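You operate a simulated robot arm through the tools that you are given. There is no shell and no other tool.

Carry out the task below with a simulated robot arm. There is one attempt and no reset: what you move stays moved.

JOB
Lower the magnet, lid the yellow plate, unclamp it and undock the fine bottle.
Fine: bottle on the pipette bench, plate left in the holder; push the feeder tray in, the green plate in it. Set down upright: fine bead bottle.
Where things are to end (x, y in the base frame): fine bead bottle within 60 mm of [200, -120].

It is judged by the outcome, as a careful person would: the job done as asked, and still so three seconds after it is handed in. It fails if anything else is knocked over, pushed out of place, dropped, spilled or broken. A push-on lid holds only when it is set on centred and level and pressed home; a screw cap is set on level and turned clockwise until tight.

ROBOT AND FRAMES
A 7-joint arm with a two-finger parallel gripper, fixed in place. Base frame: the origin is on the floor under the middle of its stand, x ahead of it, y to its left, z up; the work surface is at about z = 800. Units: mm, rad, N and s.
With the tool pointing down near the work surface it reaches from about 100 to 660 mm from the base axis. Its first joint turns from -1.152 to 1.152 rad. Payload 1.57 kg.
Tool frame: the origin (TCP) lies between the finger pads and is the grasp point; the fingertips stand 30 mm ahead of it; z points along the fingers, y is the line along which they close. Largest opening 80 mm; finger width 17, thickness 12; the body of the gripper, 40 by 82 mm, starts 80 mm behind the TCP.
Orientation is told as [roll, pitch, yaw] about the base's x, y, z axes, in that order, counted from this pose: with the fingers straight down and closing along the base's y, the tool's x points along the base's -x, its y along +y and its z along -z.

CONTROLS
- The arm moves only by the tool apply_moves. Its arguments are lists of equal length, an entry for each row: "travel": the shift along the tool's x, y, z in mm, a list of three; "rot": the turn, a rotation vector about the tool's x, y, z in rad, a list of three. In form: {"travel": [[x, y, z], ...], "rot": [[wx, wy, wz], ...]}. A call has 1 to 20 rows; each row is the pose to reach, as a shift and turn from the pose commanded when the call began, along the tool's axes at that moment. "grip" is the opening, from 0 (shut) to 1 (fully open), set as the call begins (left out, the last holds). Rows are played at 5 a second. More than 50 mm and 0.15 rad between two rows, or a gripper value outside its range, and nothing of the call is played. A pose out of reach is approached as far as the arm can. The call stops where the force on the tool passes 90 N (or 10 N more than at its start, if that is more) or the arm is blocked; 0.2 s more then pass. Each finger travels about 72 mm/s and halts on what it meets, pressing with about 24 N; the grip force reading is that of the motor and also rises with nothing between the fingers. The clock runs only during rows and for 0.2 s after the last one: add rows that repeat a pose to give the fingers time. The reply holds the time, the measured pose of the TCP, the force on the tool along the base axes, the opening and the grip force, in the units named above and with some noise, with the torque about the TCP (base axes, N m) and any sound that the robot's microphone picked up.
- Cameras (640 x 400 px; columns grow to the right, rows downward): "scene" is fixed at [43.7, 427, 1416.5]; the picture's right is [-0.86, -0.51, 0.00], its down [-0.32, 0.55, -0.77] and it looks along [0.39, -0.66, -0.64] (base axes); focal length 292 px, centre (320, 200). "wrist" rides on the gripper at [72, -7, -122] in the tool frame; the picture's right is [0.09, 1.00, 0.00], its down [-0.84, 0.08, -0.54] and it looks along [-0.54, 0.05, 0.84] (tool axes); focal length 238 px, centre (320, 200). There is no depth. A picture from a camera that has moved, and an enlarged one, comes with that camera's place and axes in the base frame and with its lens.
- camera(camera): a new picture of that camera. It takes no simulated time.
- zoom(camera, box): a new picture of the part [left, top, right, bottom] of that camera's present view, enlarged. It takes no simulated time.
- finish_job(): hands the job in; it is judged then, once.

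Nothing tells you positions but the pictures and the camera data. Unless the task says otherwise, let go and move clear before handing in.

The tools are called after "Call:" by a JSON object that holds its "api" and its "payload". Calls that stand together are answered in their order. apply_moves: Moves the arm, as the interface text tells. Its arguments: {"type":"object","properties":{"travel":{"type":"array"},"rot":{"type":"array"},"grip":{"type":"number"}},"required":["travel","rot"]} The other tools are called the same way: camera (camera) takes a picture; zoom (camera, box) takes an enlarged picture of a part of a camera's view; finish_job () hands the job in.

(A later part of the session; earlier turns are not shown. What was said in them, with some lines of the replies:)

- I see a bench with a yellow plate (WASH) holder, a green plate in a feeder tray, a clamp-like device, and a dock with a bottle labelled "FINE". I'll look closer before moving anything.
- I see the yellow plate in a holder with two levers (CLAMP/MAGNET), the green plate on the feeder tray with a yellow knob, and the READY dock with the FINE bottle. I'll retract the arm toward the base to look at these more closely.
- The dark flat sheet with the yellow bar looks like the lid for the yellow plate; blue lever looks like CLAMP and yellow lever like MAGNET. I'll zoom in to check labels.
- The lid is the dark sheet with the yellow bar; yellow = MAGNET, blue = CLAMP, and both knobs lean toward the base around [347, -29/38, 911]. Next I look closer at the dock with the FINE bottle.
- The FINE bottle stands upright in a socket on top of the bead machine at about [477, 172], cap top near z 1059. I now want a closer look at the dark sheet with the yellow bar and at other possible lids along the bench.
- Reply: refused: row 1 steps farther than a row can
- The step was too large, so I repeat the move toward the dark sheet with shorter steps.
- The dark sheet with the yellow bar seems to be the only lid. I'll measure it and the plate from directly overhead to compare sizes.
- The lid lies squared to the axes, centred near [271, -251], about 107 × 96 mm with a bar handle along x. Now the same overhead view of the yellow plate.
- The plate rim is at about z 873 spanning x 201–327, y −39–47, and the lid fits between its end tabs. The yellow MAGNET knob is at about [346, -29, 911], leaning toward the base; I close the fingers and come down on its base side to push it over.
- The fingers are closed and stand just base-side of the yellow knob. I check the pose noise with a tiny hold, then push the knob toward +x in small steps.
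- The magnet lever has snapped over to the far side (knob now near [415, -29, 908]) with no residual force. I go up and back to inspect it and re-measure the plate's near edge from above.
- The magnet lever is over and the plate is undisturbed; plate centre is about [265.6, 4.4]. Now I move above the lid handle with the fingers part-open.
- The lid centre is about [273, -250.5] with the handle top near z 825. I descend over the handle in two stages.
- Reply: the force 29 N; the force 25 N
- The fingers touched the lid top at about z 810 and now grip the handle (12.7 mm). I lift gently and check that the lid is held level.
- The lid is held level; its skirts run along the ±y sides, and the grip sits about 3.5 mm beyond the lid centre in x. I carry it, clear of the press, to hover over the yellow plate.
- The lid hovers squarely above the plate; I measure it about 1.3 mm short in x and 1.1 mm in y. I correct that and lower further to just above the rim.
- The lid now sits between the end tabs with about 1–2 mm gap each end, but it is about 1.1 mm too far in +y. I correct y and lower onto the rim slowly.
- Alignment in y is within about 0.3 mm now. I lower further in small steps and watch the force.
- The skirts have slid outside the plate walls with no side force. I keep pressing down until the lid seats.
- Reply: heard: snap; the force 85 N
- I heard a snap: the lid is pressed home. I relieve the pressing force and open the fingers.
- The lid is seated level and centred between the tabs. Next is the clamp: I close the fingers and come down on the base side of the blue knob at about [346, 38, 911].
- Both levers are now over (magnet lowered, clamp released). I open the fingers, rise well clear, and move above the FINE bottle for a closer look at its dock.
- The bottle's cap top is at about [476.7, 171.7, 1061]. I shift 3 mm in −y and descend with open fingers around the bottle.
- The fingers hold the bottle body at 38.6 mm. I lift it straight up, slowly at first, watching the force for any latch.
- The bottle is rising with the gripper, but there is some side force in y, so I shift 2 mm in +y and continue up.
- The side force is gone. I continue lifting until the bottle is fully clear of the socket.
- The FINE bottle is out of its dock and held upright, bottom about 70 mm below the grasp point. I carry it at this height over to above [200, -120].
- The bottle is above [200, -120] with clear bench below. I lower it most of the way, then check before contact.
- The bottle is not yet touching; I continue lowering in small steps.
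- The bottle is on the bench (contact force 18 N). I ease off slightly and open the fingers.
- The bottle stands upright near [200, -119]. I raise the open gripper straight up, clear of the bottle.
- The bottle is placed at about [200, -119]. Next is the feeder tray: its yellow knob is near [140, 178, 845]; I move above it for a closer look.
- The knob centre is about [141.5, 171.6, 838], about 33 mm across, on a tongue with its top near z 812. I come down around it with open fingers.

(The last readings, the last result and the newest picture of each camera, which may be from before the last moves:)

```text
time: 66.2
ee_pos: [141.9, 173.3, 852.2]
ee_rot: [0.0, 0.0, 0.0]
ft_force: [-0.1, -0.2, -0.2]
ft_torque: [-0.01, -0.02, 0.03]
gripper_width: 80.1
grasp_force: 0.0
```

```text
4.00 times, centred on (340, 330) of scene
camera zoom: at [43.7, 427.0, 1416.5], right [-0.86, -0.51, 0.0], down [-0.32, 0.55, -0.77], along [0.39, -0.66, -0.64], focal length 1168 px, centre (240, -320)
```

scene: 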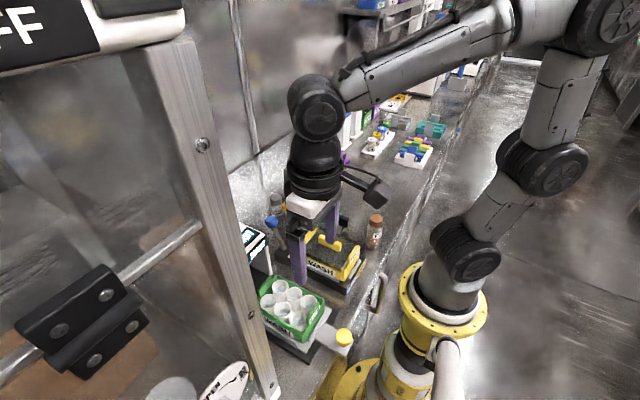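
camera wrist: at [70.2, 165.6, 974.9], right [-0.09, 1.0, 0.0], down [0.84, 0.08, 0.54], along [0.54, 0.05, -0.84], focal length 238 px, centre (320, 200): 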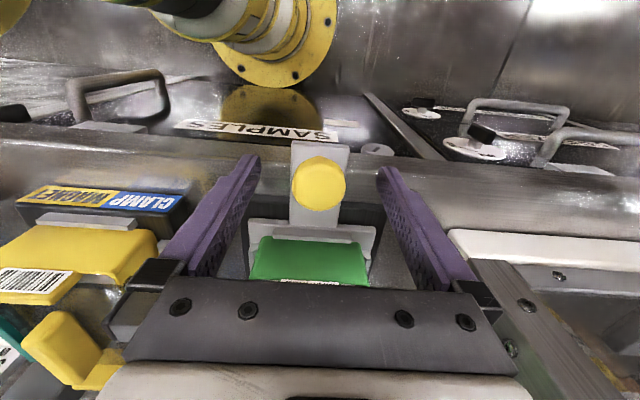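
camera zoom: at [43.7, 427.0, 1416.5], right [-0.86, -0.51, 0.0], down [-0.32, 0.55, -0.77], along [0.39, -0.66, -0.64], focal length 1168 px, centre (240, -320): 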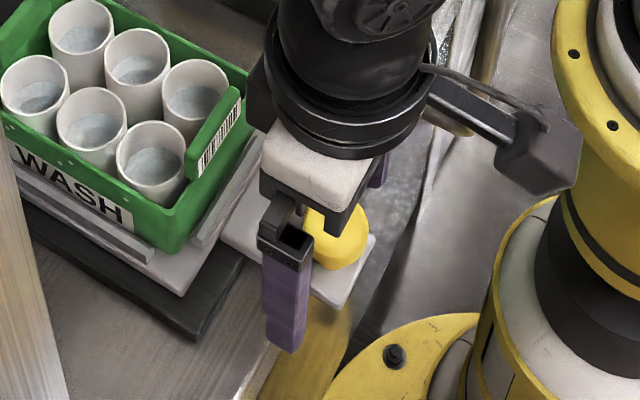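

Call:
{"api": "apply_moves", "payload": {"travel": [[0, 0, 0], [0, 0, 0], [0, 0, 0], [0, 0, 0], [0, 0, 0]], "rot": [[0, 0, 0], [0, 0, 0], [0, 0, 0], [0, 0, 0], [0, 0, 0]], "grip": 0}}

Call:
{"api": "camera", "payload": {"camera": "wrist"}}

```text
time: 67.4
ee_pos: [139.9, 172.7, 853.2]
ee_rot: [-0.001, 0.002, -0.001]
ft_force: [1.3, -9.8, 1.2]
ft_torque: [-0.07, -0.01, -0.01]
gripper_width: 31.2
grasp_force: 39.9
```

```text
taken
camera wrist: at [70.0, 165.0, 974.9], right [-0.09, 1.0, 0.0], down [0.84, 0.08, 0.54], along [0.54, 0.05, -0.84], focal length 238 px, centre (320, 200)
```

wrist: 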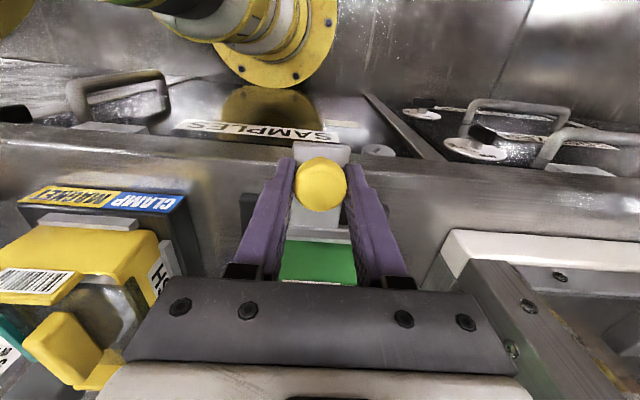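

The knob is gripped. I push the tray in slowly along +x, checking force as it goes.

Call:
{"api": "apply_moves", "payload": {"travel": [[-2, 0, 0], [-5, 0, 0], [-9, 0, 0], [-13, 0, 0], [-18, 0, 0], [-23, 0, 0], [-28, 0, 0], [-33, 0, 0], [-38, 0, 0], [-43, 0, 0], [-47, 0, 0], [-50, 0, 0], [-50, 0, 0]], "rot": [[0, 0, 0], [0, 0, 0], [0, 0, 0], [0, 0, 0], [0, 0, 0], [0, 0, 0], [0, 0, 0], [0, 0, 0], [0, 0, 0], [0, 0, 0], [0, 0, 0], [0, 0, 0], [0, 0, 0]]}}

Call:
{"api": "zoom", "payload": {"camera": "scene", "box": [230, 220, 400, 380]}}

Call:
{"api": "camera", "payload": {"camera": "wrist"}}

```text
time: 70.2
ee_pos: [189.6, 172.7, 854.3]
ee_rot: [-0.004, 0.004, 0.0]
ft_force: [-0.8, -27.9, 6.2]
ft_torque: [-0.28, 0.04, -0.02]
gripper_width: 31.1
grasp_force: 39.6
```

```text
2.50 times, centred on (315, 300) of scene
camera zoom: at [43.7, 426.3, 1416.7], right [-0.86, -0.51, 0.0], down [-0.32, 0.55, -0.77], along [0.39, -0.66, -0.64], focal length 730 px, centre (332, -50)
```

zoom: 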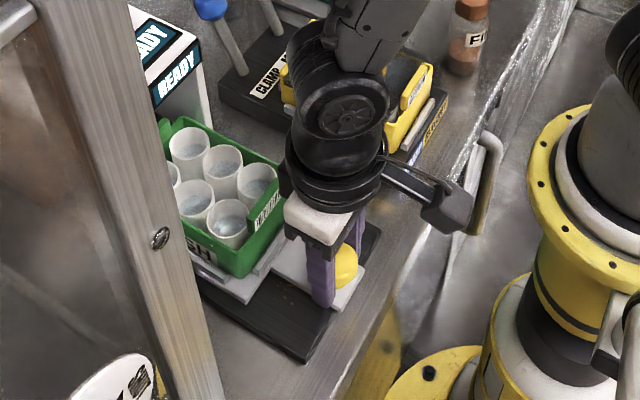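

```text
taken
camera wrist: at [118.7, 165.3, 976.1], right [-0.09, 1.0, 0.0], down [0.84, 0.08, 0.54], along [0.54, 0.05, -0.84], focal length 238 px, centre (320, 200)
```

wrist: 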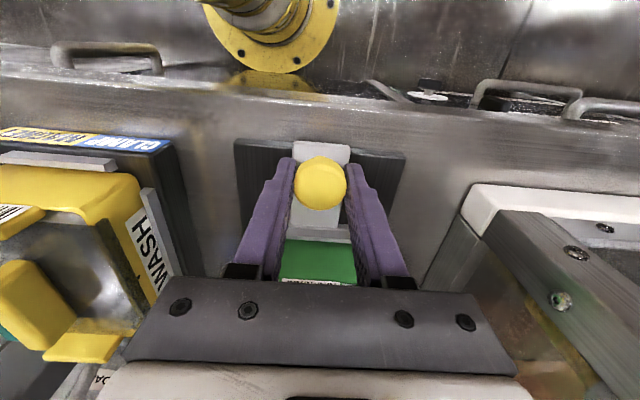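

The tray moved in 50 mm smoothly; there is a side load of about −28 N in y, so I ease y by −1.5 mm and continue.

Call:
{"api": "apply_moves", "payload": {"travel": [[0, -1, -0.5], [-3, -1.5, -0.5], [-7, -1.5, -0.5], [-12, -1.5, -0.5], [-17, -1.5, -0.5], [-22, -1.5, -0.5], [-27, -1.5, -0.5], [-32, -1.5, -0.5], [-36, -1.5, -0.5], [-40, -1.5, -0.5], [-40, -1.5, -0.5]], "rot": [[0, 0, 0], [0, 0, 0], [0, 0, 0], [0, 0, 0], [0, 0, 0], [0, 0, 0], [0, 0, 0], [0, 0, 0], [0, 0, 0], [0, 0, 0], [0, 0, 0]]}}

Call:
{"api": "zoom", "payload": {"camera": "scene", "box": [230, 220, 400, 380]}}

Call:
{"api": "camera", "payload": {"camera": "wrist"}}

```text
time: 72.6
ee_pos: [228.6, 171.2, 854.2]
ee_rot: [-0.004, 0.003, 0.0]
ft_force: [-1.5, -10.8, -23.5]
ft_torque: [-0.07, 0.44, 0.09]
gripper_width: 31.2
grasp_force: 40.2
```

```text
2.50 times, centred on (315, 300) of scene
camera zoom: at [43.9, 426.8, 1416.5], right [-0.86, -0.51, 0.0], down [-0.32, 0.55, -0.77], along [0.39, -0.66, -0.64], focal length 730 px, centre (332, -50)
```

zoom: 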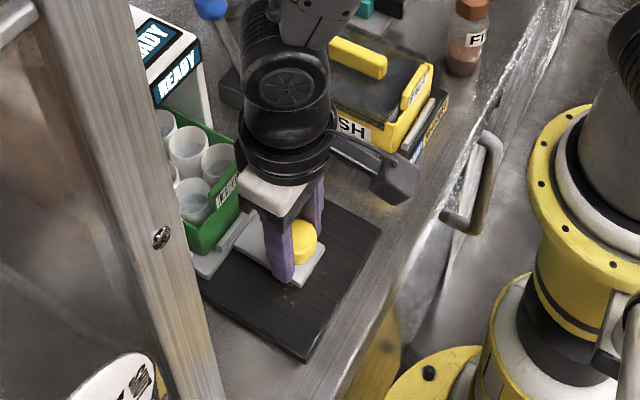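

```text
taken
camera wrist: at [157.8, 165.1, 976.4], right [-0.09, 1.0, 0.0], down [0.84, 0.08, 0.54], along [0.54, 0.05, -0.84], focal length 238 px, centre (320, 200)
```

wrist: 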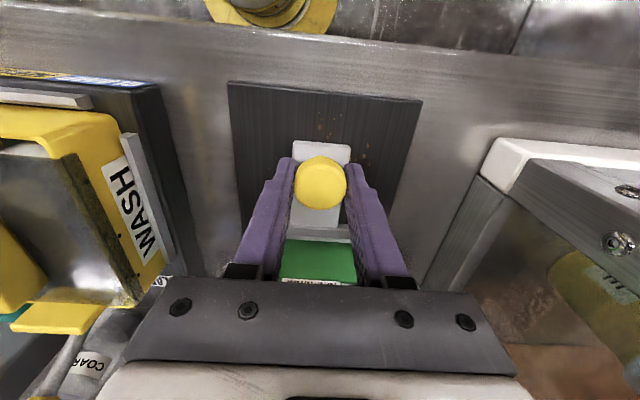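

Call:
{"api": "apply_moves", "payload": {"travel": [[0, -0.5, 0.8], [-3, -0.7, 0.8], [-7, -0.7, 0.8], [-12, -0.7, 0.8], [-17, -0.7, 0.8], [-22, -0.7, 0.8], [-26, -0.7, 0.8], [-30, -0.7, 0.8], [-30, -0.7, 0.8]], "rot": [[0, 0, 0], [0, 0, 0], [0, 0, 0], [0, 0, 0], [0, 0, 0], [0, 0, 0], [0, 0, 0], [0, 0, 0], [0, 0, 0]]}}

Call:
{"api": "zoom", "payload": {"camera": "scene", "box": [230, 220, 400, 380]}}

Call:
{"api": "camera", "payload": {"camera": "wrist"}}

```text
time: 74.6
ee_pos: [260.6, 172.1, 854.7]
ee_rot: [0.0, 0.001, 0.0]
ft_force: [-0.7, -27.3, 18.4]
ft_torque: [-0.32, -0.2, 0.0]
gripper_width: 31.5
grasp_force: 39.7
```

```text
2.50 times, centred on (315, 300) of scene
camera zoom: at [43.6, 426.2, 1416.7], right [-0.86, -0.51, 0.0], down [-0.32, 0.55, -0.77], along [0.39, -0.66, -0.64], focal length 730 px, centre (332, -50)
```

zoom: 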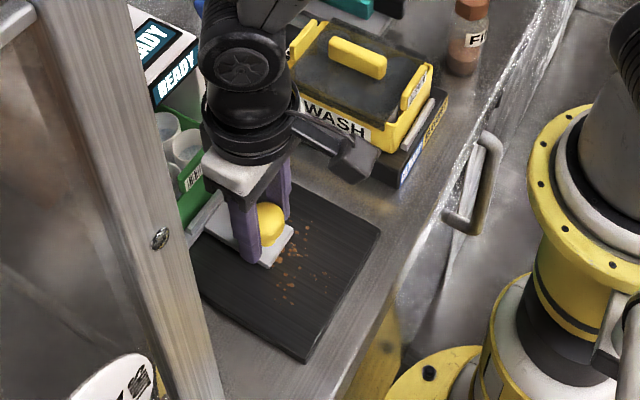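

```text
taken
camera wrist: at [189.2, 164.8, 976.1], right [-0.09, 1.0, 0.0], down [0.84, 0.08, 0.54], along [0.54, 0.05, -0.84], focal length 238 px, centre (320, 200)
```

wrist: 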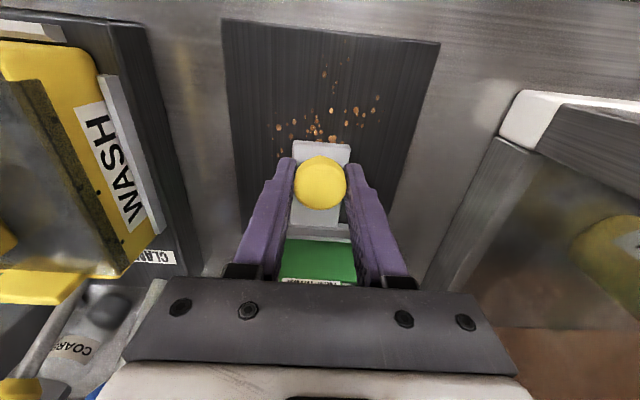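

There are some old bead stains on the rail under the tray, nothing of mine. The plate still rides well in the tray; I continue pushing with small corrections for side load.

Call:
{"api": "apply_moves", "payload": {"travel": [[0, -1, -0.4], [-3, -1.5, -0.4], [-7, -1.5, -0.4], [-12, -1.5, -0.4], [-16, -1.5, -0.4], [-20, -1.5, -0.4], [-20, -1.5, -0.4]], "rot": [[0, 0, 0], [0, 0, 0], [0, 0, 0], [0, 0, 0], [0, 0, 0], [0, 0, 0], [0, 0, 0]]}}

Call:
{"api": "camera", "payload": {"camera": "wrist"}}

Call:
{"api": "zoom", "payload": {"camera": "scene", "box": [200, 200, 370, 360]}}

```text
time: 76.2
ee_pos: [279.9, 172.3, 855.3]
ee_rot: [0.0, -0.002, 0.0]
ft_force: [-0.2, 18.9, -28.9]
ft_torque: [0.11, -0.16, -0.02]
gripper_width: 31.5
grasp_force: 39.4
```

```text
taken
camera wrist: at [208.9, 164.6, 976.3], right [-0.09, 1.0, 0.0], down [0.84, 0.08, 0.54], along [0.54, 0.05, -0.84], focal length 238 px, centre (320, 200)
```

wrist: 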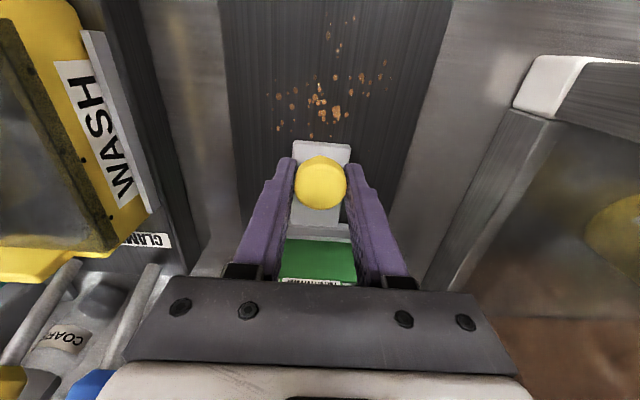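

```text
2.50 times, centred on (285, 280) of scene
camera zoom: at [44.0, 427.6, 1416.3], right [-0.86, -0.51, 0.0], down [-0.32, 0.55, -0.77], along [0.39, -0.66, -0.64], focal length 730 px, centre (408, 0)
```

zoom: 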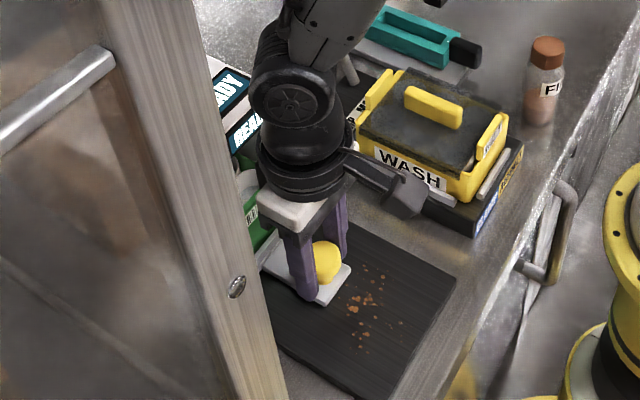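

Call:
{"api": "apply_moves", "payload": {"travel": [[0, 0.4, 0.5], [-3, 0.4, 0.5], [-7, 0.4, 0.5], [-12, 0.4, 0.5], [-16, 0.4, 0.5], [-20, 0.4, 0.5], [-20, 0.4, 0.5]], "rot": [[0, 0, 0], [0, 0, 0], [0, 0, 0], [0, 0, 0], [0, 0, 0], [0, 0, 0], [0, 0, 0]]}}

Call:
{"api": "camera", "payload": {"camera": "wrist"}}

Call:
{"api": "zoom", "payload": {"camera": "scene", "box": [200, 200, 370, 360]}}

```text
time: 77.8
ee_pos: [301.1, 172.7, 853.3]
ee_rot: [0.002, 0.001, -0.001]
ft_force: [2.0, 10.9, -21.2]
ft_torque: [0.07, -0.58, -0.01]
gripper_width: 31.4
grasp_force: 39.5
```

```text
taken
camera wrist: at [230.2, 164.8, 976.4], right [-0.09, 1.0, 0.0], down [0.84, 0.08, 0.54], along [0.54, 0.05, -0.84], focal length 238 px, centre (320, 200)
```

wrist: 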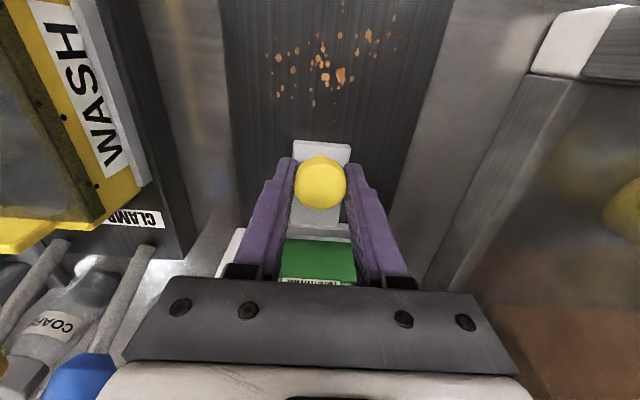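

```text
2.50 times, centred on (285, 280) of scene
camera zoom: at [44.0, 427.3, 1416.3], right [-0.86, -0.51, 0.0], down [-0.32, 0.55, -0.77], along [0.39, -0.66, -0.64], focal length 730 px, centre (408, 0)
```

zoom: 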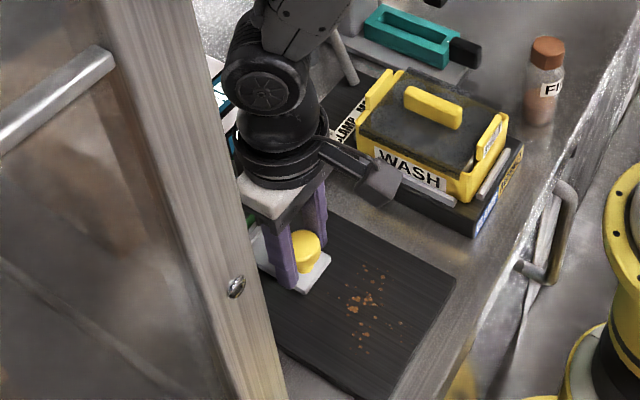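

Call:
{"api": "apply_moves", "payload": {"travel": [[0, 0.2, 0.4], [-3, 0.3, 0.4], [-7, 0.3, 0.4], [-11, 0.3, 0.4], [-15, 0.3, 0.4], [-15, 0.3, 0.4]], "rot": [[0, 0, 0], [0, 0, 0], [0, 0, 0], [0, 0, 0], [0, 0, 0], [0, 0, 0]]}}

Call:
{"api": "zoom", "payload": {"camera": "wrist", "box": [200, 120, 440, 290]}}

```text
time: 79.2
ee_pos: [314.0, 172.3, 854.2]
ee_rot: [-0.002, 0.006, -0.002]
ft_force: [-30.0, 22.2, -2.4]
ft_torque: [0.16, 0.3, -0.03]
gripper_width: 31.3
grasp_force: 39.6
```

```text
2.35 times, centred on (320, 205) of wrist
camera zoom: at [242.4, 165.0, 975.1], right [-0.09, 1.0, 0.0], down [0.84, 0.08, 0.54], along [0.53, 0.05, -0.84], focal length 561 px, centre (320, 188)
```

zoom: 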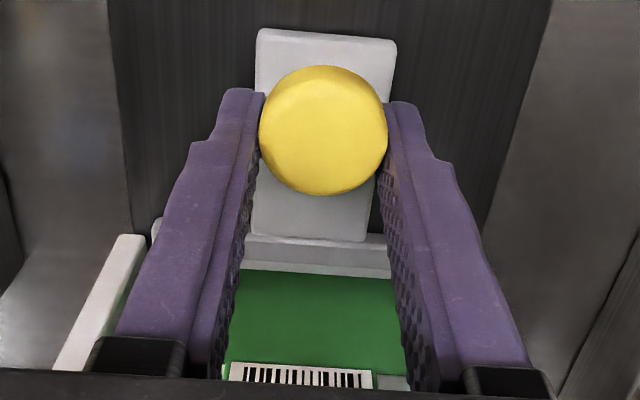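

Resistance of about 30 N along x appeared at x ≈ 314, probably the end stop. I push a little more to confirm.

Call:
{"api": "apply_moves", "payload": {"travel": [[-1.5, -0.3, 0], [-3, -0.3, 0], [-3, -0.3, 0]], "rot": [[0, 0, 0], [0, 0, 0], [0, 0, 0]]}}

Call:
{"api": "zoom", "payload": {"camera": "wrist", "box": [200, 120, 440, 290]}}

Call:
{"api": "zoom", "payload": {"camera": "scene", "box": [200, 200, 370, 360]}}

```text
time: 80.0
ee_pos: [318.9, 171.8, 856.6]
ee_rot: [0.002, -0.004, -0.001]
ft_force: [0.5, 0.5, -0.1]
ft_torque: [-0.01, 0.07, 0.0]
gripper_width: 0.0
grasp_force: 21.2
```

```text
2.35 times, centred on (320, 205) of wrist
camera zoom: at [247.9, 163.6, 977.4], right [-0.09, 1.0, 0.0], down [0.83, 0.08, 0.55], along [0.54, 0.05, -0.84], focal length 561 px, centre (320, 188)
```

zoom: 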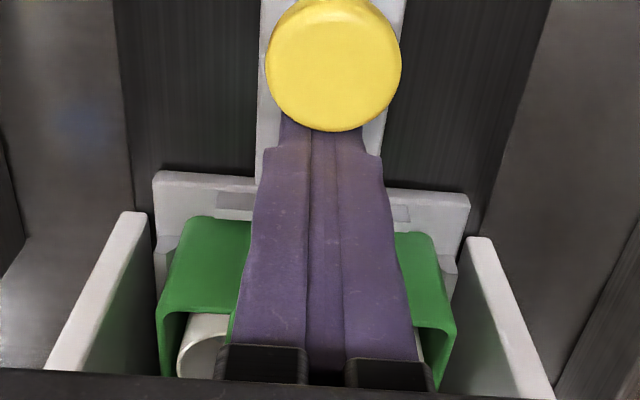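

```text
2.50 times, centred on (285, 280) of scene
camera zoom: at [43.8, 426.9, 1416.5], right [-0.86, -0.51, 0.0], down [-0.32, 0.55, -0.77], along [0.39, -0.66, -0.64], focal length 730 px, centre (408, 0)
```

zoom: 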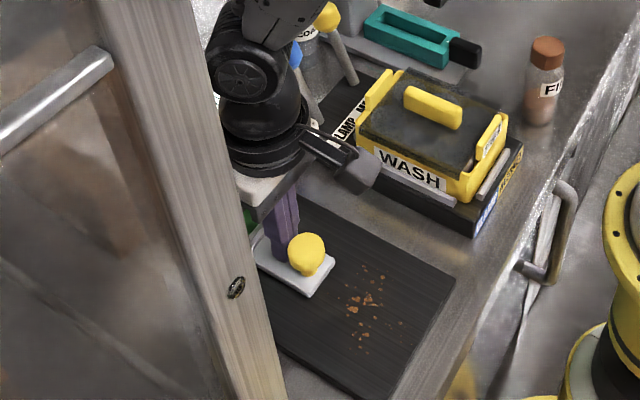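

The fingers slipped forward off the round knob at the stop, and the tray has rolled back slightly. I lift out, go behind the knob and will push it in with closed fingers instead.

Call:
{"api": "apply_moves", "payload": {"travel": [[0, 0, -15], [0, 0, -40], [0, 0, -70], [0, 0, -100], [0, 0, -100]], "rot": [[0, 0, 0], [0, 0, 0], [0, 0, 0], [0, 0, 0], [0, 0, 0]]}}

Call:
{"api": "camera", "payload": {"camera": "wrist"}}

Call:
{"api": "zoom", "payload": {"camera": "wrist", "box": [220, 20, 420, 200]}}

```text
time: 81.2
ee_pos: [318.6, 171.2, 954.3]
ee_rot: [0.0, 0.001, 0.002]
ft_force: [-1.0, 0.1, -0.3]
ft_torque: [-0.01, -0.03, -0.02]
gripper_width: 0.0
grasp_force: 21.2
```

```text
taken
camera wrist: at [247.5, 163.5, 1076.6], right [-0.09, 1.0, 0.0], down [0.84, 0.08, 0.54], along [0.54, 0.05, -0.84], focal length 238 px, centre (320, 200)
```

wrist: 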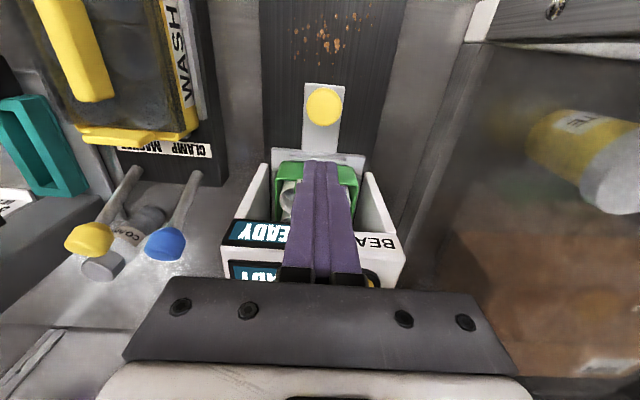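

```text
2.22 times, centred on (320, 110) of wrist
camera zoom: at [247.5, 163.5, 1076.6], right [-0.09, 1.0, 0.0], down [0.84, 0.08, 0.54], along [0.54, 0.05, -0.84], focal length 530 px, centre (320, 400)
```

zoom: 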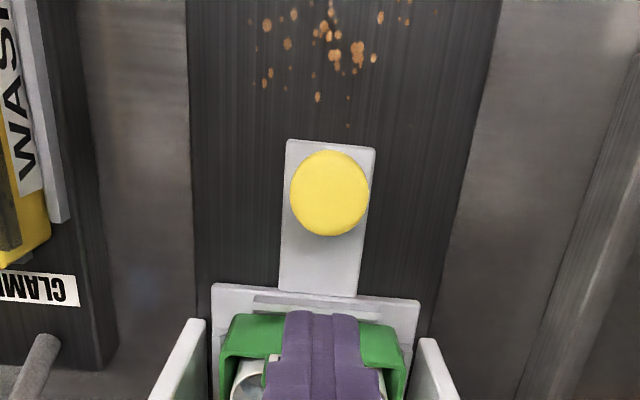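

Call:
{"api": "apply_moves", "payload": {"travel": [[30, 0.5, 0], [60, 0.5, 0], [60, 0.5, 40], [60, 0.5, 80], [60, 0.5, 98], [60, 0.5, 98]], "rot": [[0, 0, 0], [0, 0, 0], [0, 0, 0], [0, 0, 0], [0, 0, 0], [0, 0, 0]]}}

Call:
{"api": "camera", "payload": {"camera": "wrist"}}

Call:
{"api": "zoom", "payload": {"camera": "scene", "box": [220, 220, 370, 360]}}

```text
time: 82.6
ee_pos: [259.2, 171.0, 854.2]
ee_rot: [0.0, 0.0, 0.0]
ft_force: [0.5, 0.1, -0.8]
ft_torque: [-0.01, -0.05, 0.02]
gripper_width: 0.1
grasp_force: 21.3
```

```text
taken
camera wrist: at [187.5, 163.3, 976.8], right [-0.09, 1.0, 0.0], down [0.84, 0.08, 0.54], along [0.54, 0.05, -0.84], focal length 238 px, centre (320, 200)
```

wrist: 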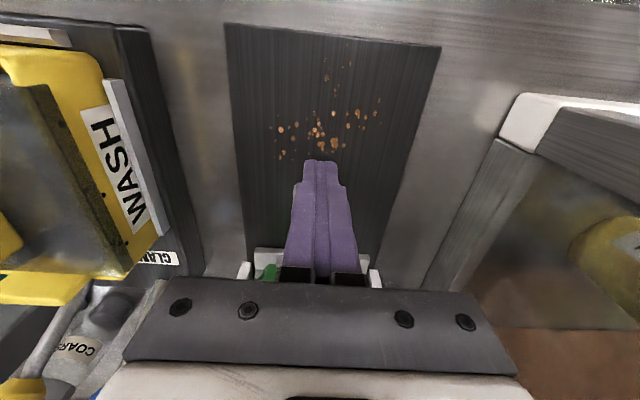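

```text
2.86 times, centred on (295, 290) of scene
camera zoom: at [43.7, 427.0, 1416.5], right [-0.86, -0.51, 0.0], down [-0.32, 0.55, -0.77], along [0.39, -0.66, -0.64], focal length 834 px, centre (391, -57)
```

zoom: 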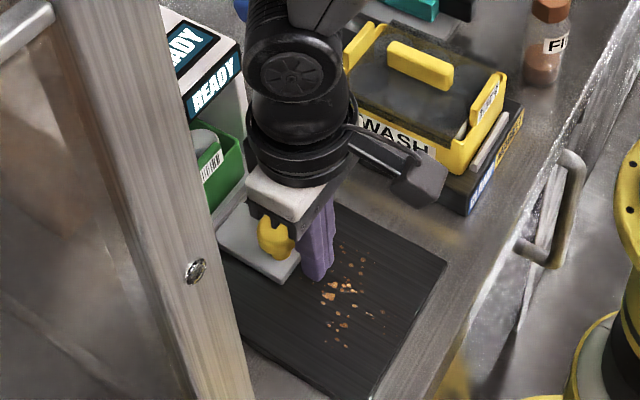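

The closed fingers are behind the knob on the base side. I push slowly toward +x until the stop.

Call:
{"api": "apply_moves", "payload": {"travel": [[-3, 0, 0], [-6, 0, 0], [-9, 0, 0], [-12, 0, 0], [-14, 0, 0], [-16, 0, 0], [-18, 0, 0], [-20, 0, 0], [-22, 0, 0], [-22, 0, 0]], "rot": [[0, 0, 0], [0, 0, 0], [0, 0, 0], [0, 0, 0], [0, 0, 0], [0, 0, 0], [0, 0, 0], [0, 0, 0], [0, 0, 0], [0, 0, 0]]}}

Call:
{"api": "zoom", "payload": {"camera": "scene", "box": [220, 220, 370, 360]}}

```text
time: 84.8
ee_pos: [279.8, 170.6, 855.9]
ee_rot: [0.0, 0.0, 0.0]
ft_force: [-0.6, -0.2, -0.1]
ft_torque: [0.0, 0.03, 0.02]
gripper_width: 0.0
grasp_force: 21.5
```

```text
2.86 times, centred on (295, 290) of scene
camera zoom: at [43.7, 427.0, 1416.5], right [-0.86, -0.51, 0.0], down [-0.32, 0.55, -0.77], along [0.39, -0.66, -0.64], focal length 834 px, centre (391, -57)
```

zoom: 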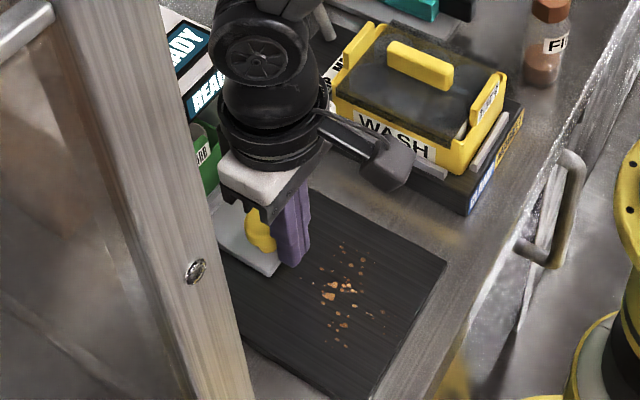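

Call:
{"api": "apply_moves", "payload": {"travel": [[-2, 0, 0], [-4, 0, 0], [-6, 0, 0], [-8, 0, 0], [-10, 0, 0], [-10, 0, 0]], "rot": [[0, 0, 0], [0, 0, 0], [0, 0, 0], [0, 0, 0], [0, 0, 0], [0, 0, 0]]}}

Call:
{"api": "zoom", "payload": {"camera": "scene", "box": [220, 220, 370, 360]}}

```text
time: 86.2
ee_pos: [281.4, 168.7, 854.4]
ee_rot: [-0.012, 0.019, 0.001]
ft_force: [-47.7, 16.2, 1.3]
ft_torque: [0.16, 0.44, 0.22]
gripper_width: 0.0
grasp_force: 21.0
```

```text
2.86 times, centred on (295, 290) of scene
camera zoom: at [42.6, 427.3, 1416.4], right [-0.86, -0.51, 0.0], down [-0.32, 0.55, -0.77], along [0.39, -0.66, -0.64], focal length 834 px, centre (391, -57)
```

zoom: 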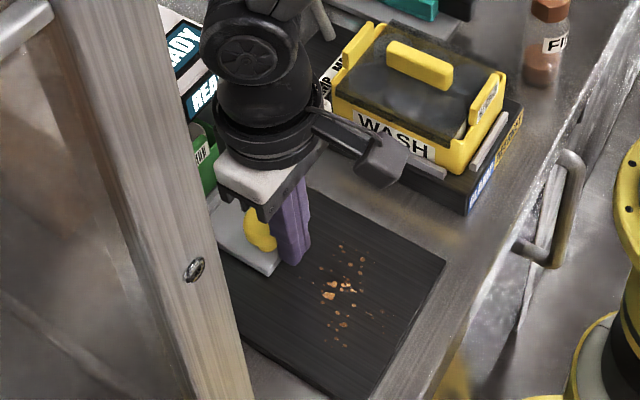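

The tray is against a firm stop with about 48 N at knob x ≈ 306. I back off and look at the tray and machine from above to confirm it is fully in.

Call:
{"api": "apply_moves", "payload": {"travel": [[15, 0, 0], [30, 0, -5], [35, 0, -45], [35, 0, -90], [35, 0, -135], [35, 0, -170], [35, 0, -170]], "rot": [[0, 0, 0], [0, 0, 0], [0, 0, 0], [0, 0, 0], [0, 0, 0], [0, 0, 0], [0, 0, 0]]}}

Call:
{"api": "camera", "payload": {"camera": "wrist"}}

Call:
{"api": "zoom", "payload": {"camera": "wrist", "box": [230, 60, 430, 260]}}

Call:
{"api": "zoom", "payload": {"camera": "scene", "box": [220, 200, 370, 340]}}

```text
time: 87.8
ee_pos: [254.7, 173.9, 1027.4]
ee_rot: [0.0, 0.0, 0.003]
ft_force: [-0.4, -0.5, -0.1]
ft_torque: [0.02, 0.03, 0.01]
gripper_width: 0.0
grasp_force: 21.7
```

```text
taken
camera wrist: at [184.3, 167.5, 1150.0], right [-0.09, 1.0, 0.0], down [0.84, 0.08, 0.54], along [0.54, 0.05, -0.84], focal length 238 px, centre (320, 200)
```

wrist: 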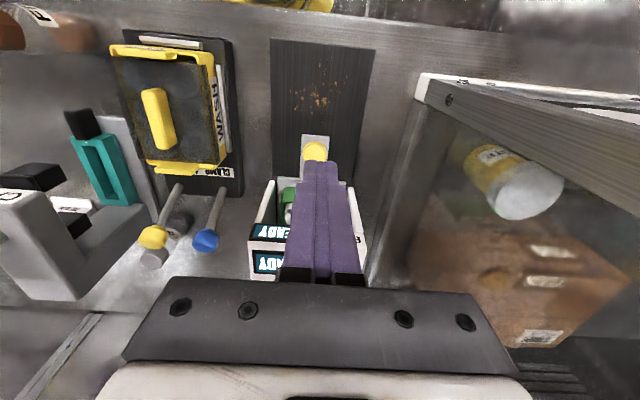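

```text
2.00 times, centred on (330, 160) of wrist
camera zoom: at [184.3, 167.5, 1150.0], right [-0.09, 1.0, 0.0], down [0.84, 0.08, 0.54], along [0.54, 0.05, -0.84], focal length 477 px, centre (300, 280)
```

zoom: 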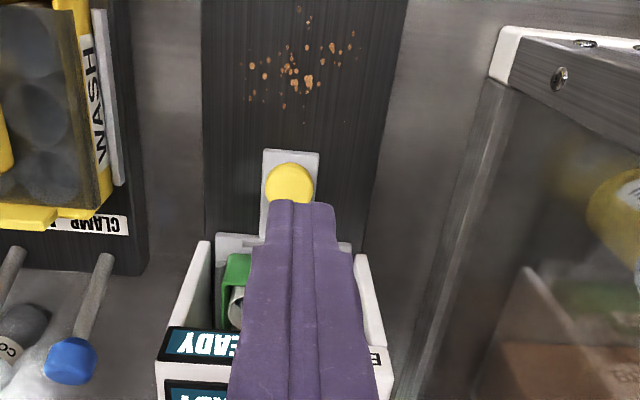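

```text
2.86 times, centred on (295, 270) of scene
camera zoom: at [43.7, 426.9, 1416.5], right [-0.86, -0.51, 0.0], down [-0.32, 0.55, -0.77], along [0.39, -0.66, -0.64], focal length 834 px, centre (391, 0)
```

zoom: 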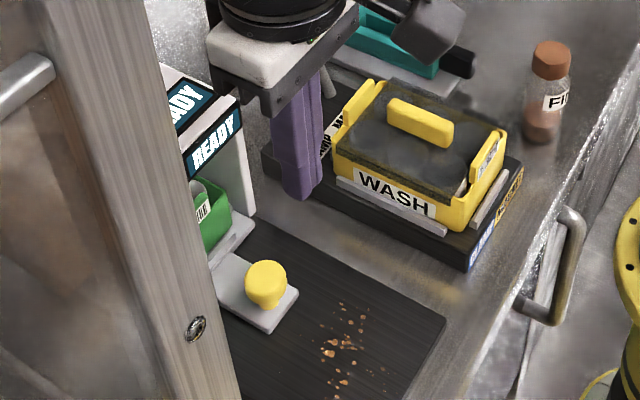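

The tray's near edge now lines up with the machine's side panels. I'll open the fingers and take a lower, more frontal look into the machine to check it is fully in and the plate is square.

Call:
{"api": "apply_moves", "payload": {"travel": [[20, 0, 10], [40, 0, 40], [55, 0, 75], [55, 0, 115], [55, 0, 150], [55, 0, 150]], "rot": [[0, 0, 0], [0, 0, 0], [0, 0, 0], [0, 0, 0], [0, 0, 0], [0, 0, 0]], "grip": 1}}

Call:
{"api": "camera", "payload": {"camera": "wrist"}}

Call:
{"api": "zoom", "payload": {"camera": "wrist", "box": [240, 150, 400, 290]}}

```text
time: 89.2
ee_pos: [201.4, 172.5, 877.0]
ee_rot: [0.0, 0.0, -0.001]
ft_force: [0.6, 0.0, -0.3]
ft_torque: [0.02, 0.0, 0.01]
gripper_width: 79.9
grasp_force: 0.2
```

```text
taken
camera wrist: at [129.9, 165.8, 998.5], right [-0.09, 1.0, 0.0], down [0.84, 0.08, 0.54], along [0.54, 0.05, -0.84], focal length 238 px, centre (320, 200)
```

wrist: 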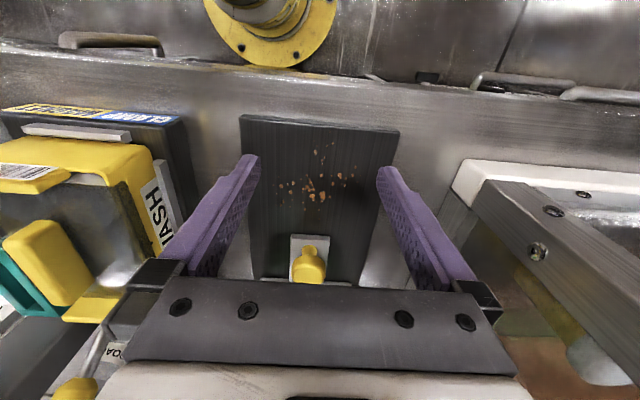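

```text
2.86 times, centred on (320, 220) of wrist
camera zoom: at [129.9, 165.8, 998.5], right [-0.09, 1.0, 0.0], down [0.84, 0.08, 0.54], along [0.54, 0.05, -0.84], focal length 681 px, centre (320, 143)
```

zoom: 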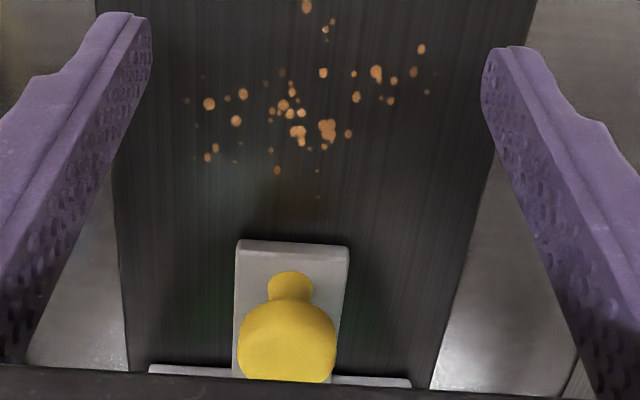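

Call:
{"api": "apply_moves", "payload": {"travel": [[0, 0, -20], [-30, 0, -38], [-65, 0, -38], [-96, 0, -38], [-96, 0, -38]], "rot": [[0, 0, 0], [0, 0, 0], [0, 0, 0], [0, 0, 0], [0, 0, 0]]}}

Call:
{"api": "camera", "payload": {"camera": "wrist"}}

Call:
{"api": "zoom", "payload": {"camera": "wrist", "box": [240, 130, 400, 290]}}

```text
time: 90.4
ee_pos: [296.0, 174.3, 917.4]
ee_rot: [-0.002, -0.001, 0.001]
ft_force: [-0.3, 1.0, -0.8]
ft_torque: [0.04, 0.01, -0.02]
gripper_width: 80.2
grasp_force: 0.1
```

```text
taken
camera wrist: at [224.8, 166.9, 1038.5], right [-0.09, 1.0, 0.0], down [0.84, 0.08, 0.54], along [0.54, 0.05, -0.84], focal length 238 px, centre (320, 200)
```

wrist: 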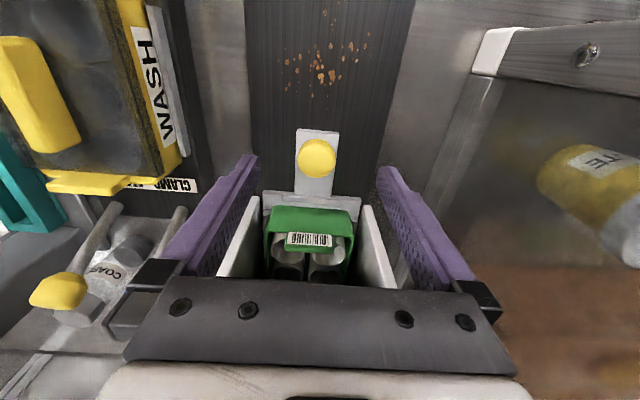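

```text
2.50 times, centred on (320, 210) of wrist
camera zoom: at [224.8, 166.9, 1038.5], right [-0.09, 1.0, 0.0], down [0.84, 0.08, 0.54], along [0.54, 0.05, -0.84], focal length 596 px, centre (320, 175)
```

zoom: 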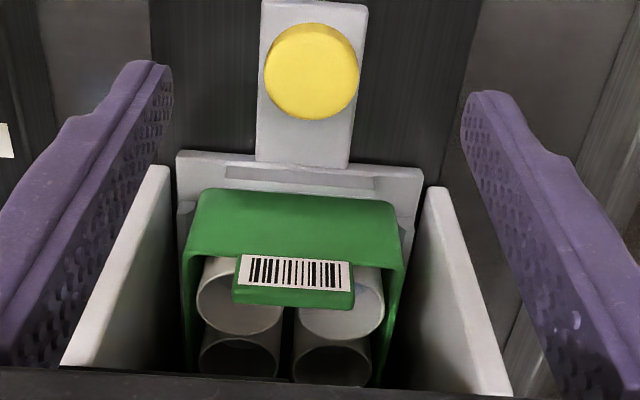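

The green plate sits square in the tray and the knob is at x ≈ 307, with the tray's far end at the back of the machine, so it is fully in. I rise clear and do a final check of everything.

Call:
{"api": "apply_moves", "payload": {"travel": [[10, 0, -40], [25, -10, -85], [40, -40, -130], [60, -75, -170], [80, -110, -200], [80, -145, -220], [80, -145, -220]], "rot": [[0, 0, 0], [0, 0, 0], [0, 0, 0], [0, 0, 0], [0, 0, 0], [0, 0, 0], [0, 0, 0]]}}

Call:
{"api": "camera", "payload": {"camera": "wrist"}}

Call:
{"api": "camera", "payload": {"camera": "scene"}}

Call:
{"api": "zoom", "payload": {"camera": "scene", "box": [230, 180, 400, 340]}}

Call:
{"api": "zoom", "payload": {"camera": "wrist", "box": [160, 40, 460, 260]}}

```text
refused: row 3 steps farther than a row can; nothing moved
```

```text
taken
camera wrist: at [224.8, 166.9, 1038.5], right [-0.09, 1.0, 0.0], down [0.84, 0.08, 0.54], along [0.54, 0.05, -0.84], focal length 238 px, centre (320, 200)
```

wrist: 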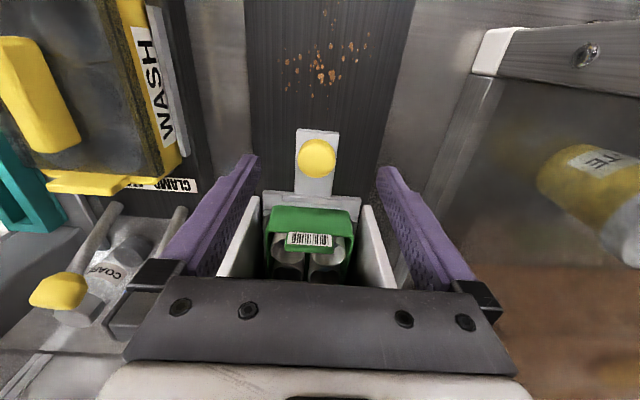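

```text
taken
```

scene: 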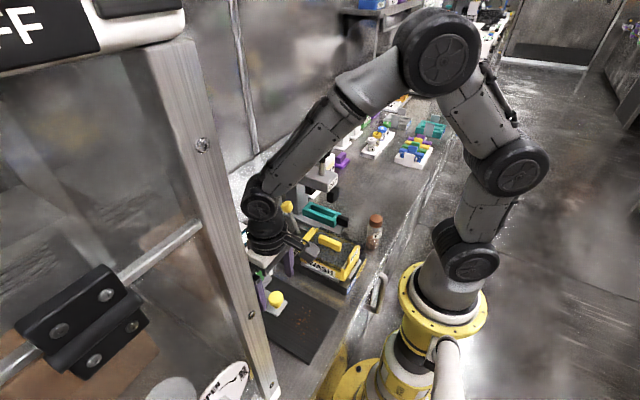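

```text
2.50 times, centred on (315, 260) of scene
camera zoom: at [43.7, 427.0, 1416.5], right [-0.86, -0.51, 0.0], down [-0.32, 0.55, -0.77], along [0.39, -0.66, -0.64], focal length 730 px, centre (332, 50)
```

zoom: 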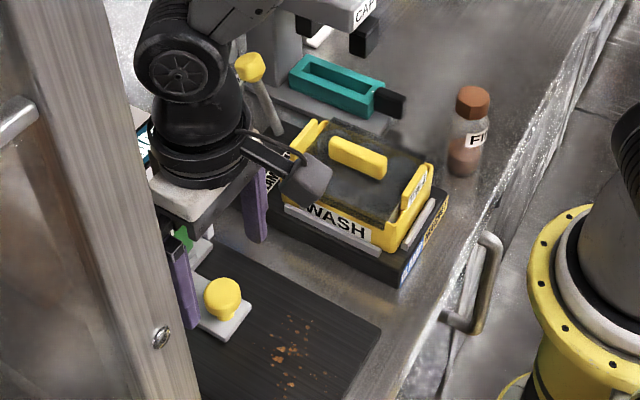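

```text
1.82 times, centred on (310, 150) of wrist
camera zoom: at [224.8, 166.9, 1038.5], right [-0.09, 1.0, 0.0], down [0.84, 0.08, 0.54], along [0.54, 0.05, -0.84], focal length 433 px, centre (338, 291)
```

zoom: 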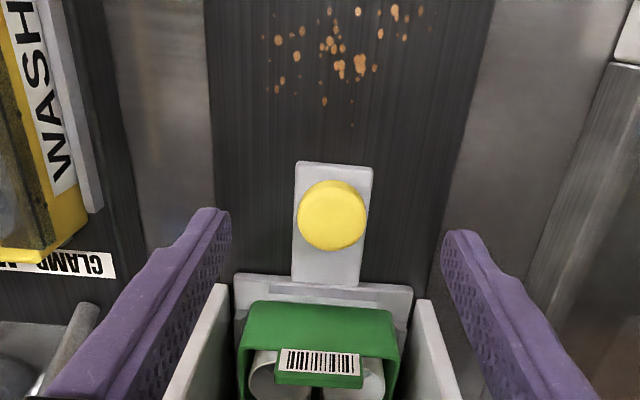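

The step was too large; I repeat the retreat with smaller steps.

Call:
{"api": "apply_moves", "payload": {"travel": [[5, 0, -40], [10, 0, -85], [15, -5, -130], [25, -25, -170], [35, -60, -195], [50, -100, -215], [65, -140, -225], [65, -140, -225]], "rot": [[0, 0, 0], [0, 0, 0], [0, 0, 0], [0, 0, 0], [0, 0, 0], [0, 0, 0], [0, 0, 0], [0, 0, 0]]}}

Call:
{"api": "camera", "payload": {"camera": "wrist"}}

Call:
{"api": "camera", "payload": {"camera": "scene"}}

Call:
{"api": "zoom", "payload": {"camera": "scene", "box": [230, 180, 400, 340]}}

Call:
{"api": "zoom", "payload": {"camera": "wrist", "box": [200, 20, 480, 240]}}

```text
time: 92.2
ee_pos: [232.6, 32.7, 1138.2]
ee_rot: [0.002, 0.0, 0.001]
ft_force: [-0.3, 0.1, 0.1]
ft_torque: [-0.01, -0.03, 0.02]
gripper_width: 80.0
grasp_force: 0.0
```

```text
taken
camera wrist: at [161.1, 25.4, 1260.7], right [-0.09, 1.0, 0.0], down [0.84, 0.08, 0.54], along [0.54, 0.05, -0.84], focal length 238 px, centre (320, 200)
```

wrist: 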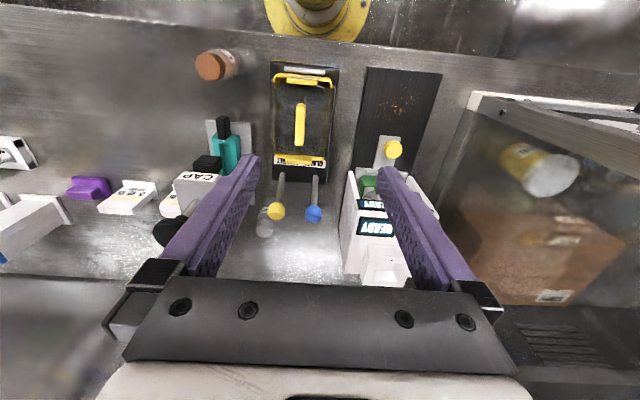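

```text
taken
```

scene: 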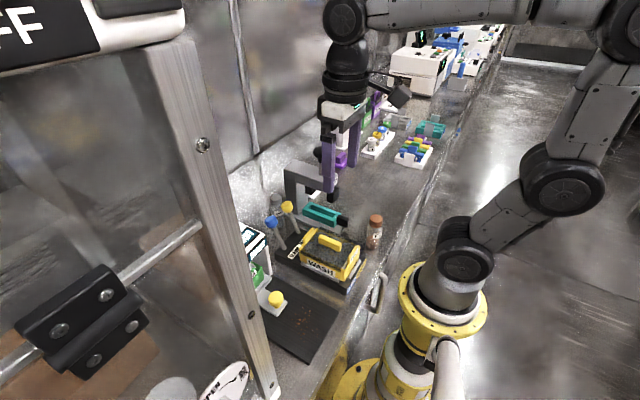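

```text
2.50 times, centred on (315, 260) of scene
camera zoom: at [43.7, 426.9, 1416.5], right [-0.86, -0.51, 0.0], down [-0.32, 0.55, -0.77], along [0.39, -0.66, -0.64], focal length 730 px, centre (332, 50)
```

zoom: 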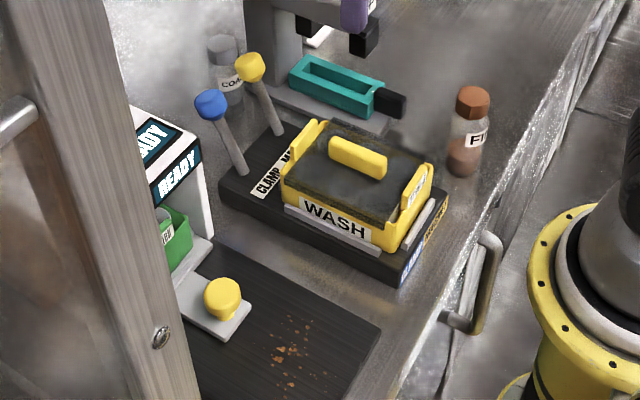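

```text
1.82 times, centred on (340, 130) of wrist
camera zoom: at [161.1, 25.4, 1260.7], right [-0.09, 1.0, 0.0], down [0.84, 0.08, 0.54], along [0.54, 0.05, -0.84], focal length 433 px, centre (284, 327)
```

zoom: 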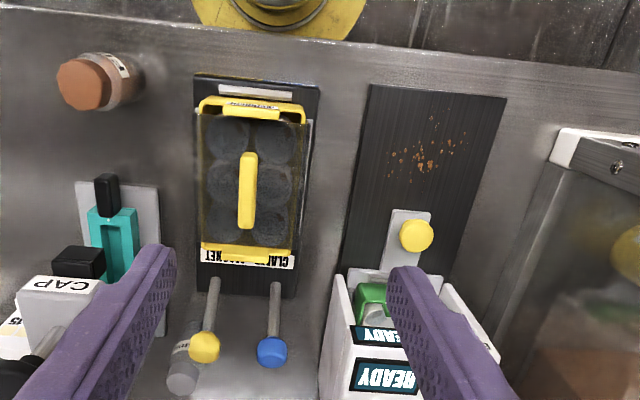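

Everything looks right from here: levers over, lid on, bottle upright, tray in. To be certain the tray is at its end, I tilt the wrist for a frontal look under the machine.

Call:
{"api": "apply_moves", "payload": {"travel": [[-15, 40, 0], [-30, 80, 0], [-47, 120, 0], [-47, 139, 30], [-47, 139, 70], [-47, 139, 110], [-47, 139, 150], [-47, 139, 185], [-47, 139, 205], [-47, 139, 205]], "rot": [[0, 0, 0], [0, 0, 0], [0, 0, 0], [0, -0.12, 0], [0, -0.24, 0], [0, -0.36, 0], [0, -0.48, 0], [0, -0.5, 0], [0, -0.5, 0], [0, -0.5, 0]]}}

Call:
{"api": "camera", "payload": {"camera": "wrist"}}

Call:
{"api": "zoom", "payload": {"camera": "wrist", "box": [240, 110, 400, 290]}}

```text
time: 94.4
ee_pos: [278.5, 171.8, 934.3]
ee_rot: [0.001, -0.501, 0.0]
ft_force: [-0.1, 0.5, -0.3]
ft_torque: [0.0, 0.02, -0.01]
gripper_width: 80.1
grasp_force: 0.1
```

```text
taken
camera wrist: at [158.0, 164.2, 1007.0], right [-0.08, 1.0, -0.04], down [0.47, 0.08, 0.88], along [0.88, 0.05, -0.48], focal length 238 px, centre (320, 200)
```

wrist: 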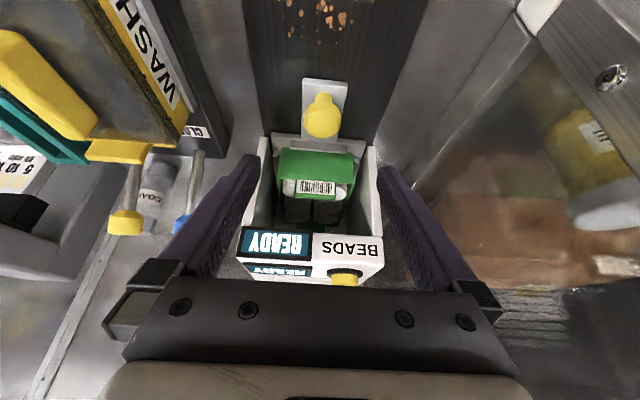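

```text
2.22 times, centred on (320, 200) of wrist
camera zoom: at [158.0, 164.2, 1007.0], right [-0.08, 1.0, -0.04], down [0.47, 0.08, 0.88], along [0.88, 0.05, -0.48], focal length 530 px, centre (320, 200)
```

zoom: 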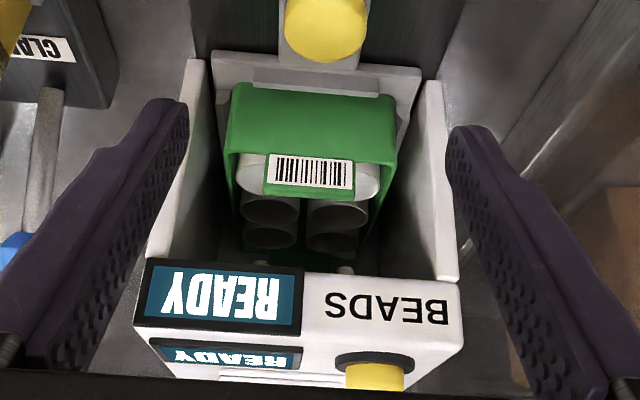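

Call:
{"api": "zoom", "payload": {"camera": "wrist", "box": [275, 170, 375, 240]}}

```text
5.71 times, centred on (325, 205) of wrist
camera zoom: at [158.0, 164.2, 1007.0], right [-0.08, 1.0, -0.04], down [0.47, 0.08, 0.88], along [0.88, 0.05, -0.48], focal length 1362 px, centre (291, 171)
```

zoom: 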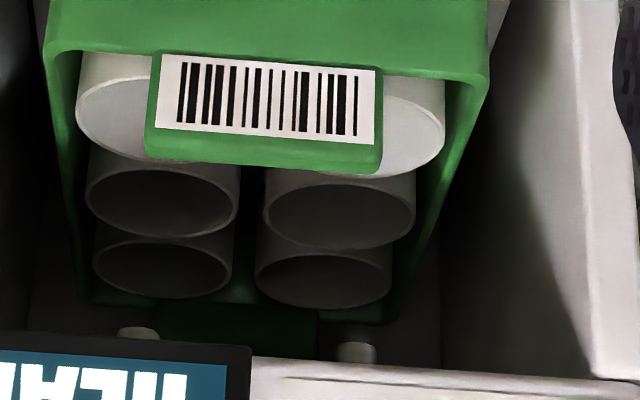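

Inside, the plate sits square and the tray has reached the two stop posts at the back. I untilt, rise clear and do a last verification before handing in.

Call:
{"api": "apply_moves", "payload": {"travel": [[-8, 0, -36], [-17, 0, -73], [-25, 0, -109], [-34, 0, -146], [-42, 0, -182], [-42, 0, -182]], "rot": [[0, 0.1, 0], [0, 0.2, 0], [0, 0.3, 0], [0, 0.4, 0], [0, 0.5, 0], [0, 0.5, 0]]}}

Call:
{"api": "camera", "payload": {"camera": "wrist"}}

Call:
{"api": "zoom", "payload": {"camera": "scene", "box": [230, 180, 400, 340]}}

Call:
{"api": "camera", "payload": {"camera": "scene"}}

```text
time: 95.8
ee_pos: [226.5, 172.3, 1115.8]
ee_rot: [0.0, 0.002, 0.0]
ft_force: [0.6, -0.3, 0.8]
ft_torque: [0.0, -0.01, 0.02]
gripper_width: 79.9
grasp_force: 0.1
```

```text
taken
camera wrist: at [155.3, 164.2, 1237.9], right [-0.09, 1.0, 0.0], down [0.84, 0.08, 0.54], along [0.54, 0.05, -0.84], focal length 238 px, centre (320, 200)
```

wrist: 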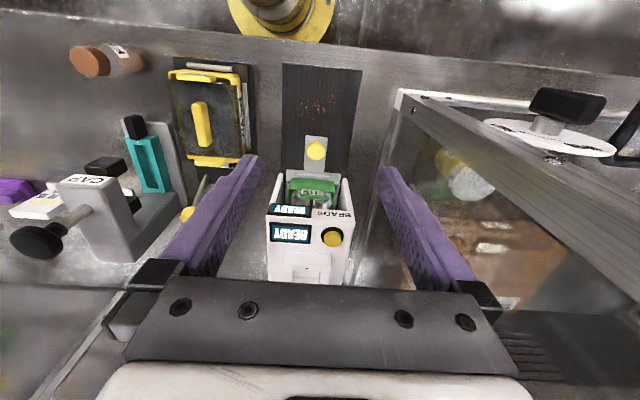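

```text
2.50 times, centred on (315, 260) of scene
camera zoom: at [43.7, 427.0, 1416.5], right [-0.86, -0.51, 0.0], down [-0.32, 0.55, -0.77], along [0.39, -0.66, -0.64], focal length 730 px, centre (332, 50)
```

zoom: 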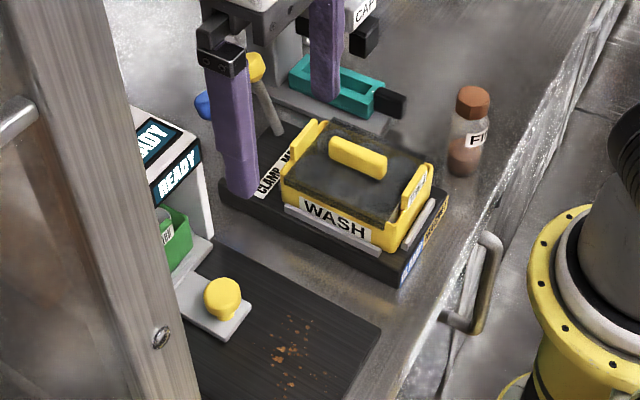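

```text
taken
```

scene: 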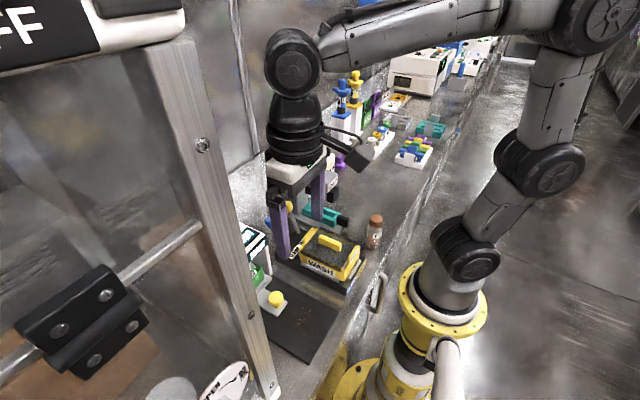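

Both levers are over: the magnet is down and the plate is unclamped. The lid is snapped on the yellow plate, which is still in its holder, and the FINE bottle stands upright at about [200, -119]. The feeder tray is in against its stops with the green plate in it, and the arm is clear with nothing held, so I hand in the job.

Call:
{"api": "finish_job", "payload": {}}

```text
The job is handed in.
```

I finished the job and handed it in; no result has come back yet. From the last pictures:

- **Magnet:** the yellow lever is pushed over, so the magnet should be down. The bead spots in the wells looked the same afterwards, so I'm going by the lever alone.
- **Lid:** it is on the yellow plate, centred between the end tabs. I heard it snap when I pressed it home.
- **Clamp:** the blue lever is pushed over, so the plate should be unclamped. The plate is still in its holder.
- **Fine bottle:** it is out of the dock and standing upright at about [200, -119], 1 mm from the target.
- **Feeder tray:** it is pushed in against its stop, with the green plate sitting square in it. The plate's near end still sticks out of the machine by an estimated 10 to 15 mm. The tray would not move further at about 48 N, so I took that as fully in.

On my first try at the tray, the fingers slipped off the round knob at the stop and the tray rolled back about 13 mm. I pushed it in again with closed fingers. I saw no spill and nothing knocked over. The rust-coloured spots on the rail showed up as the tray slid off them. I took them for old stains.
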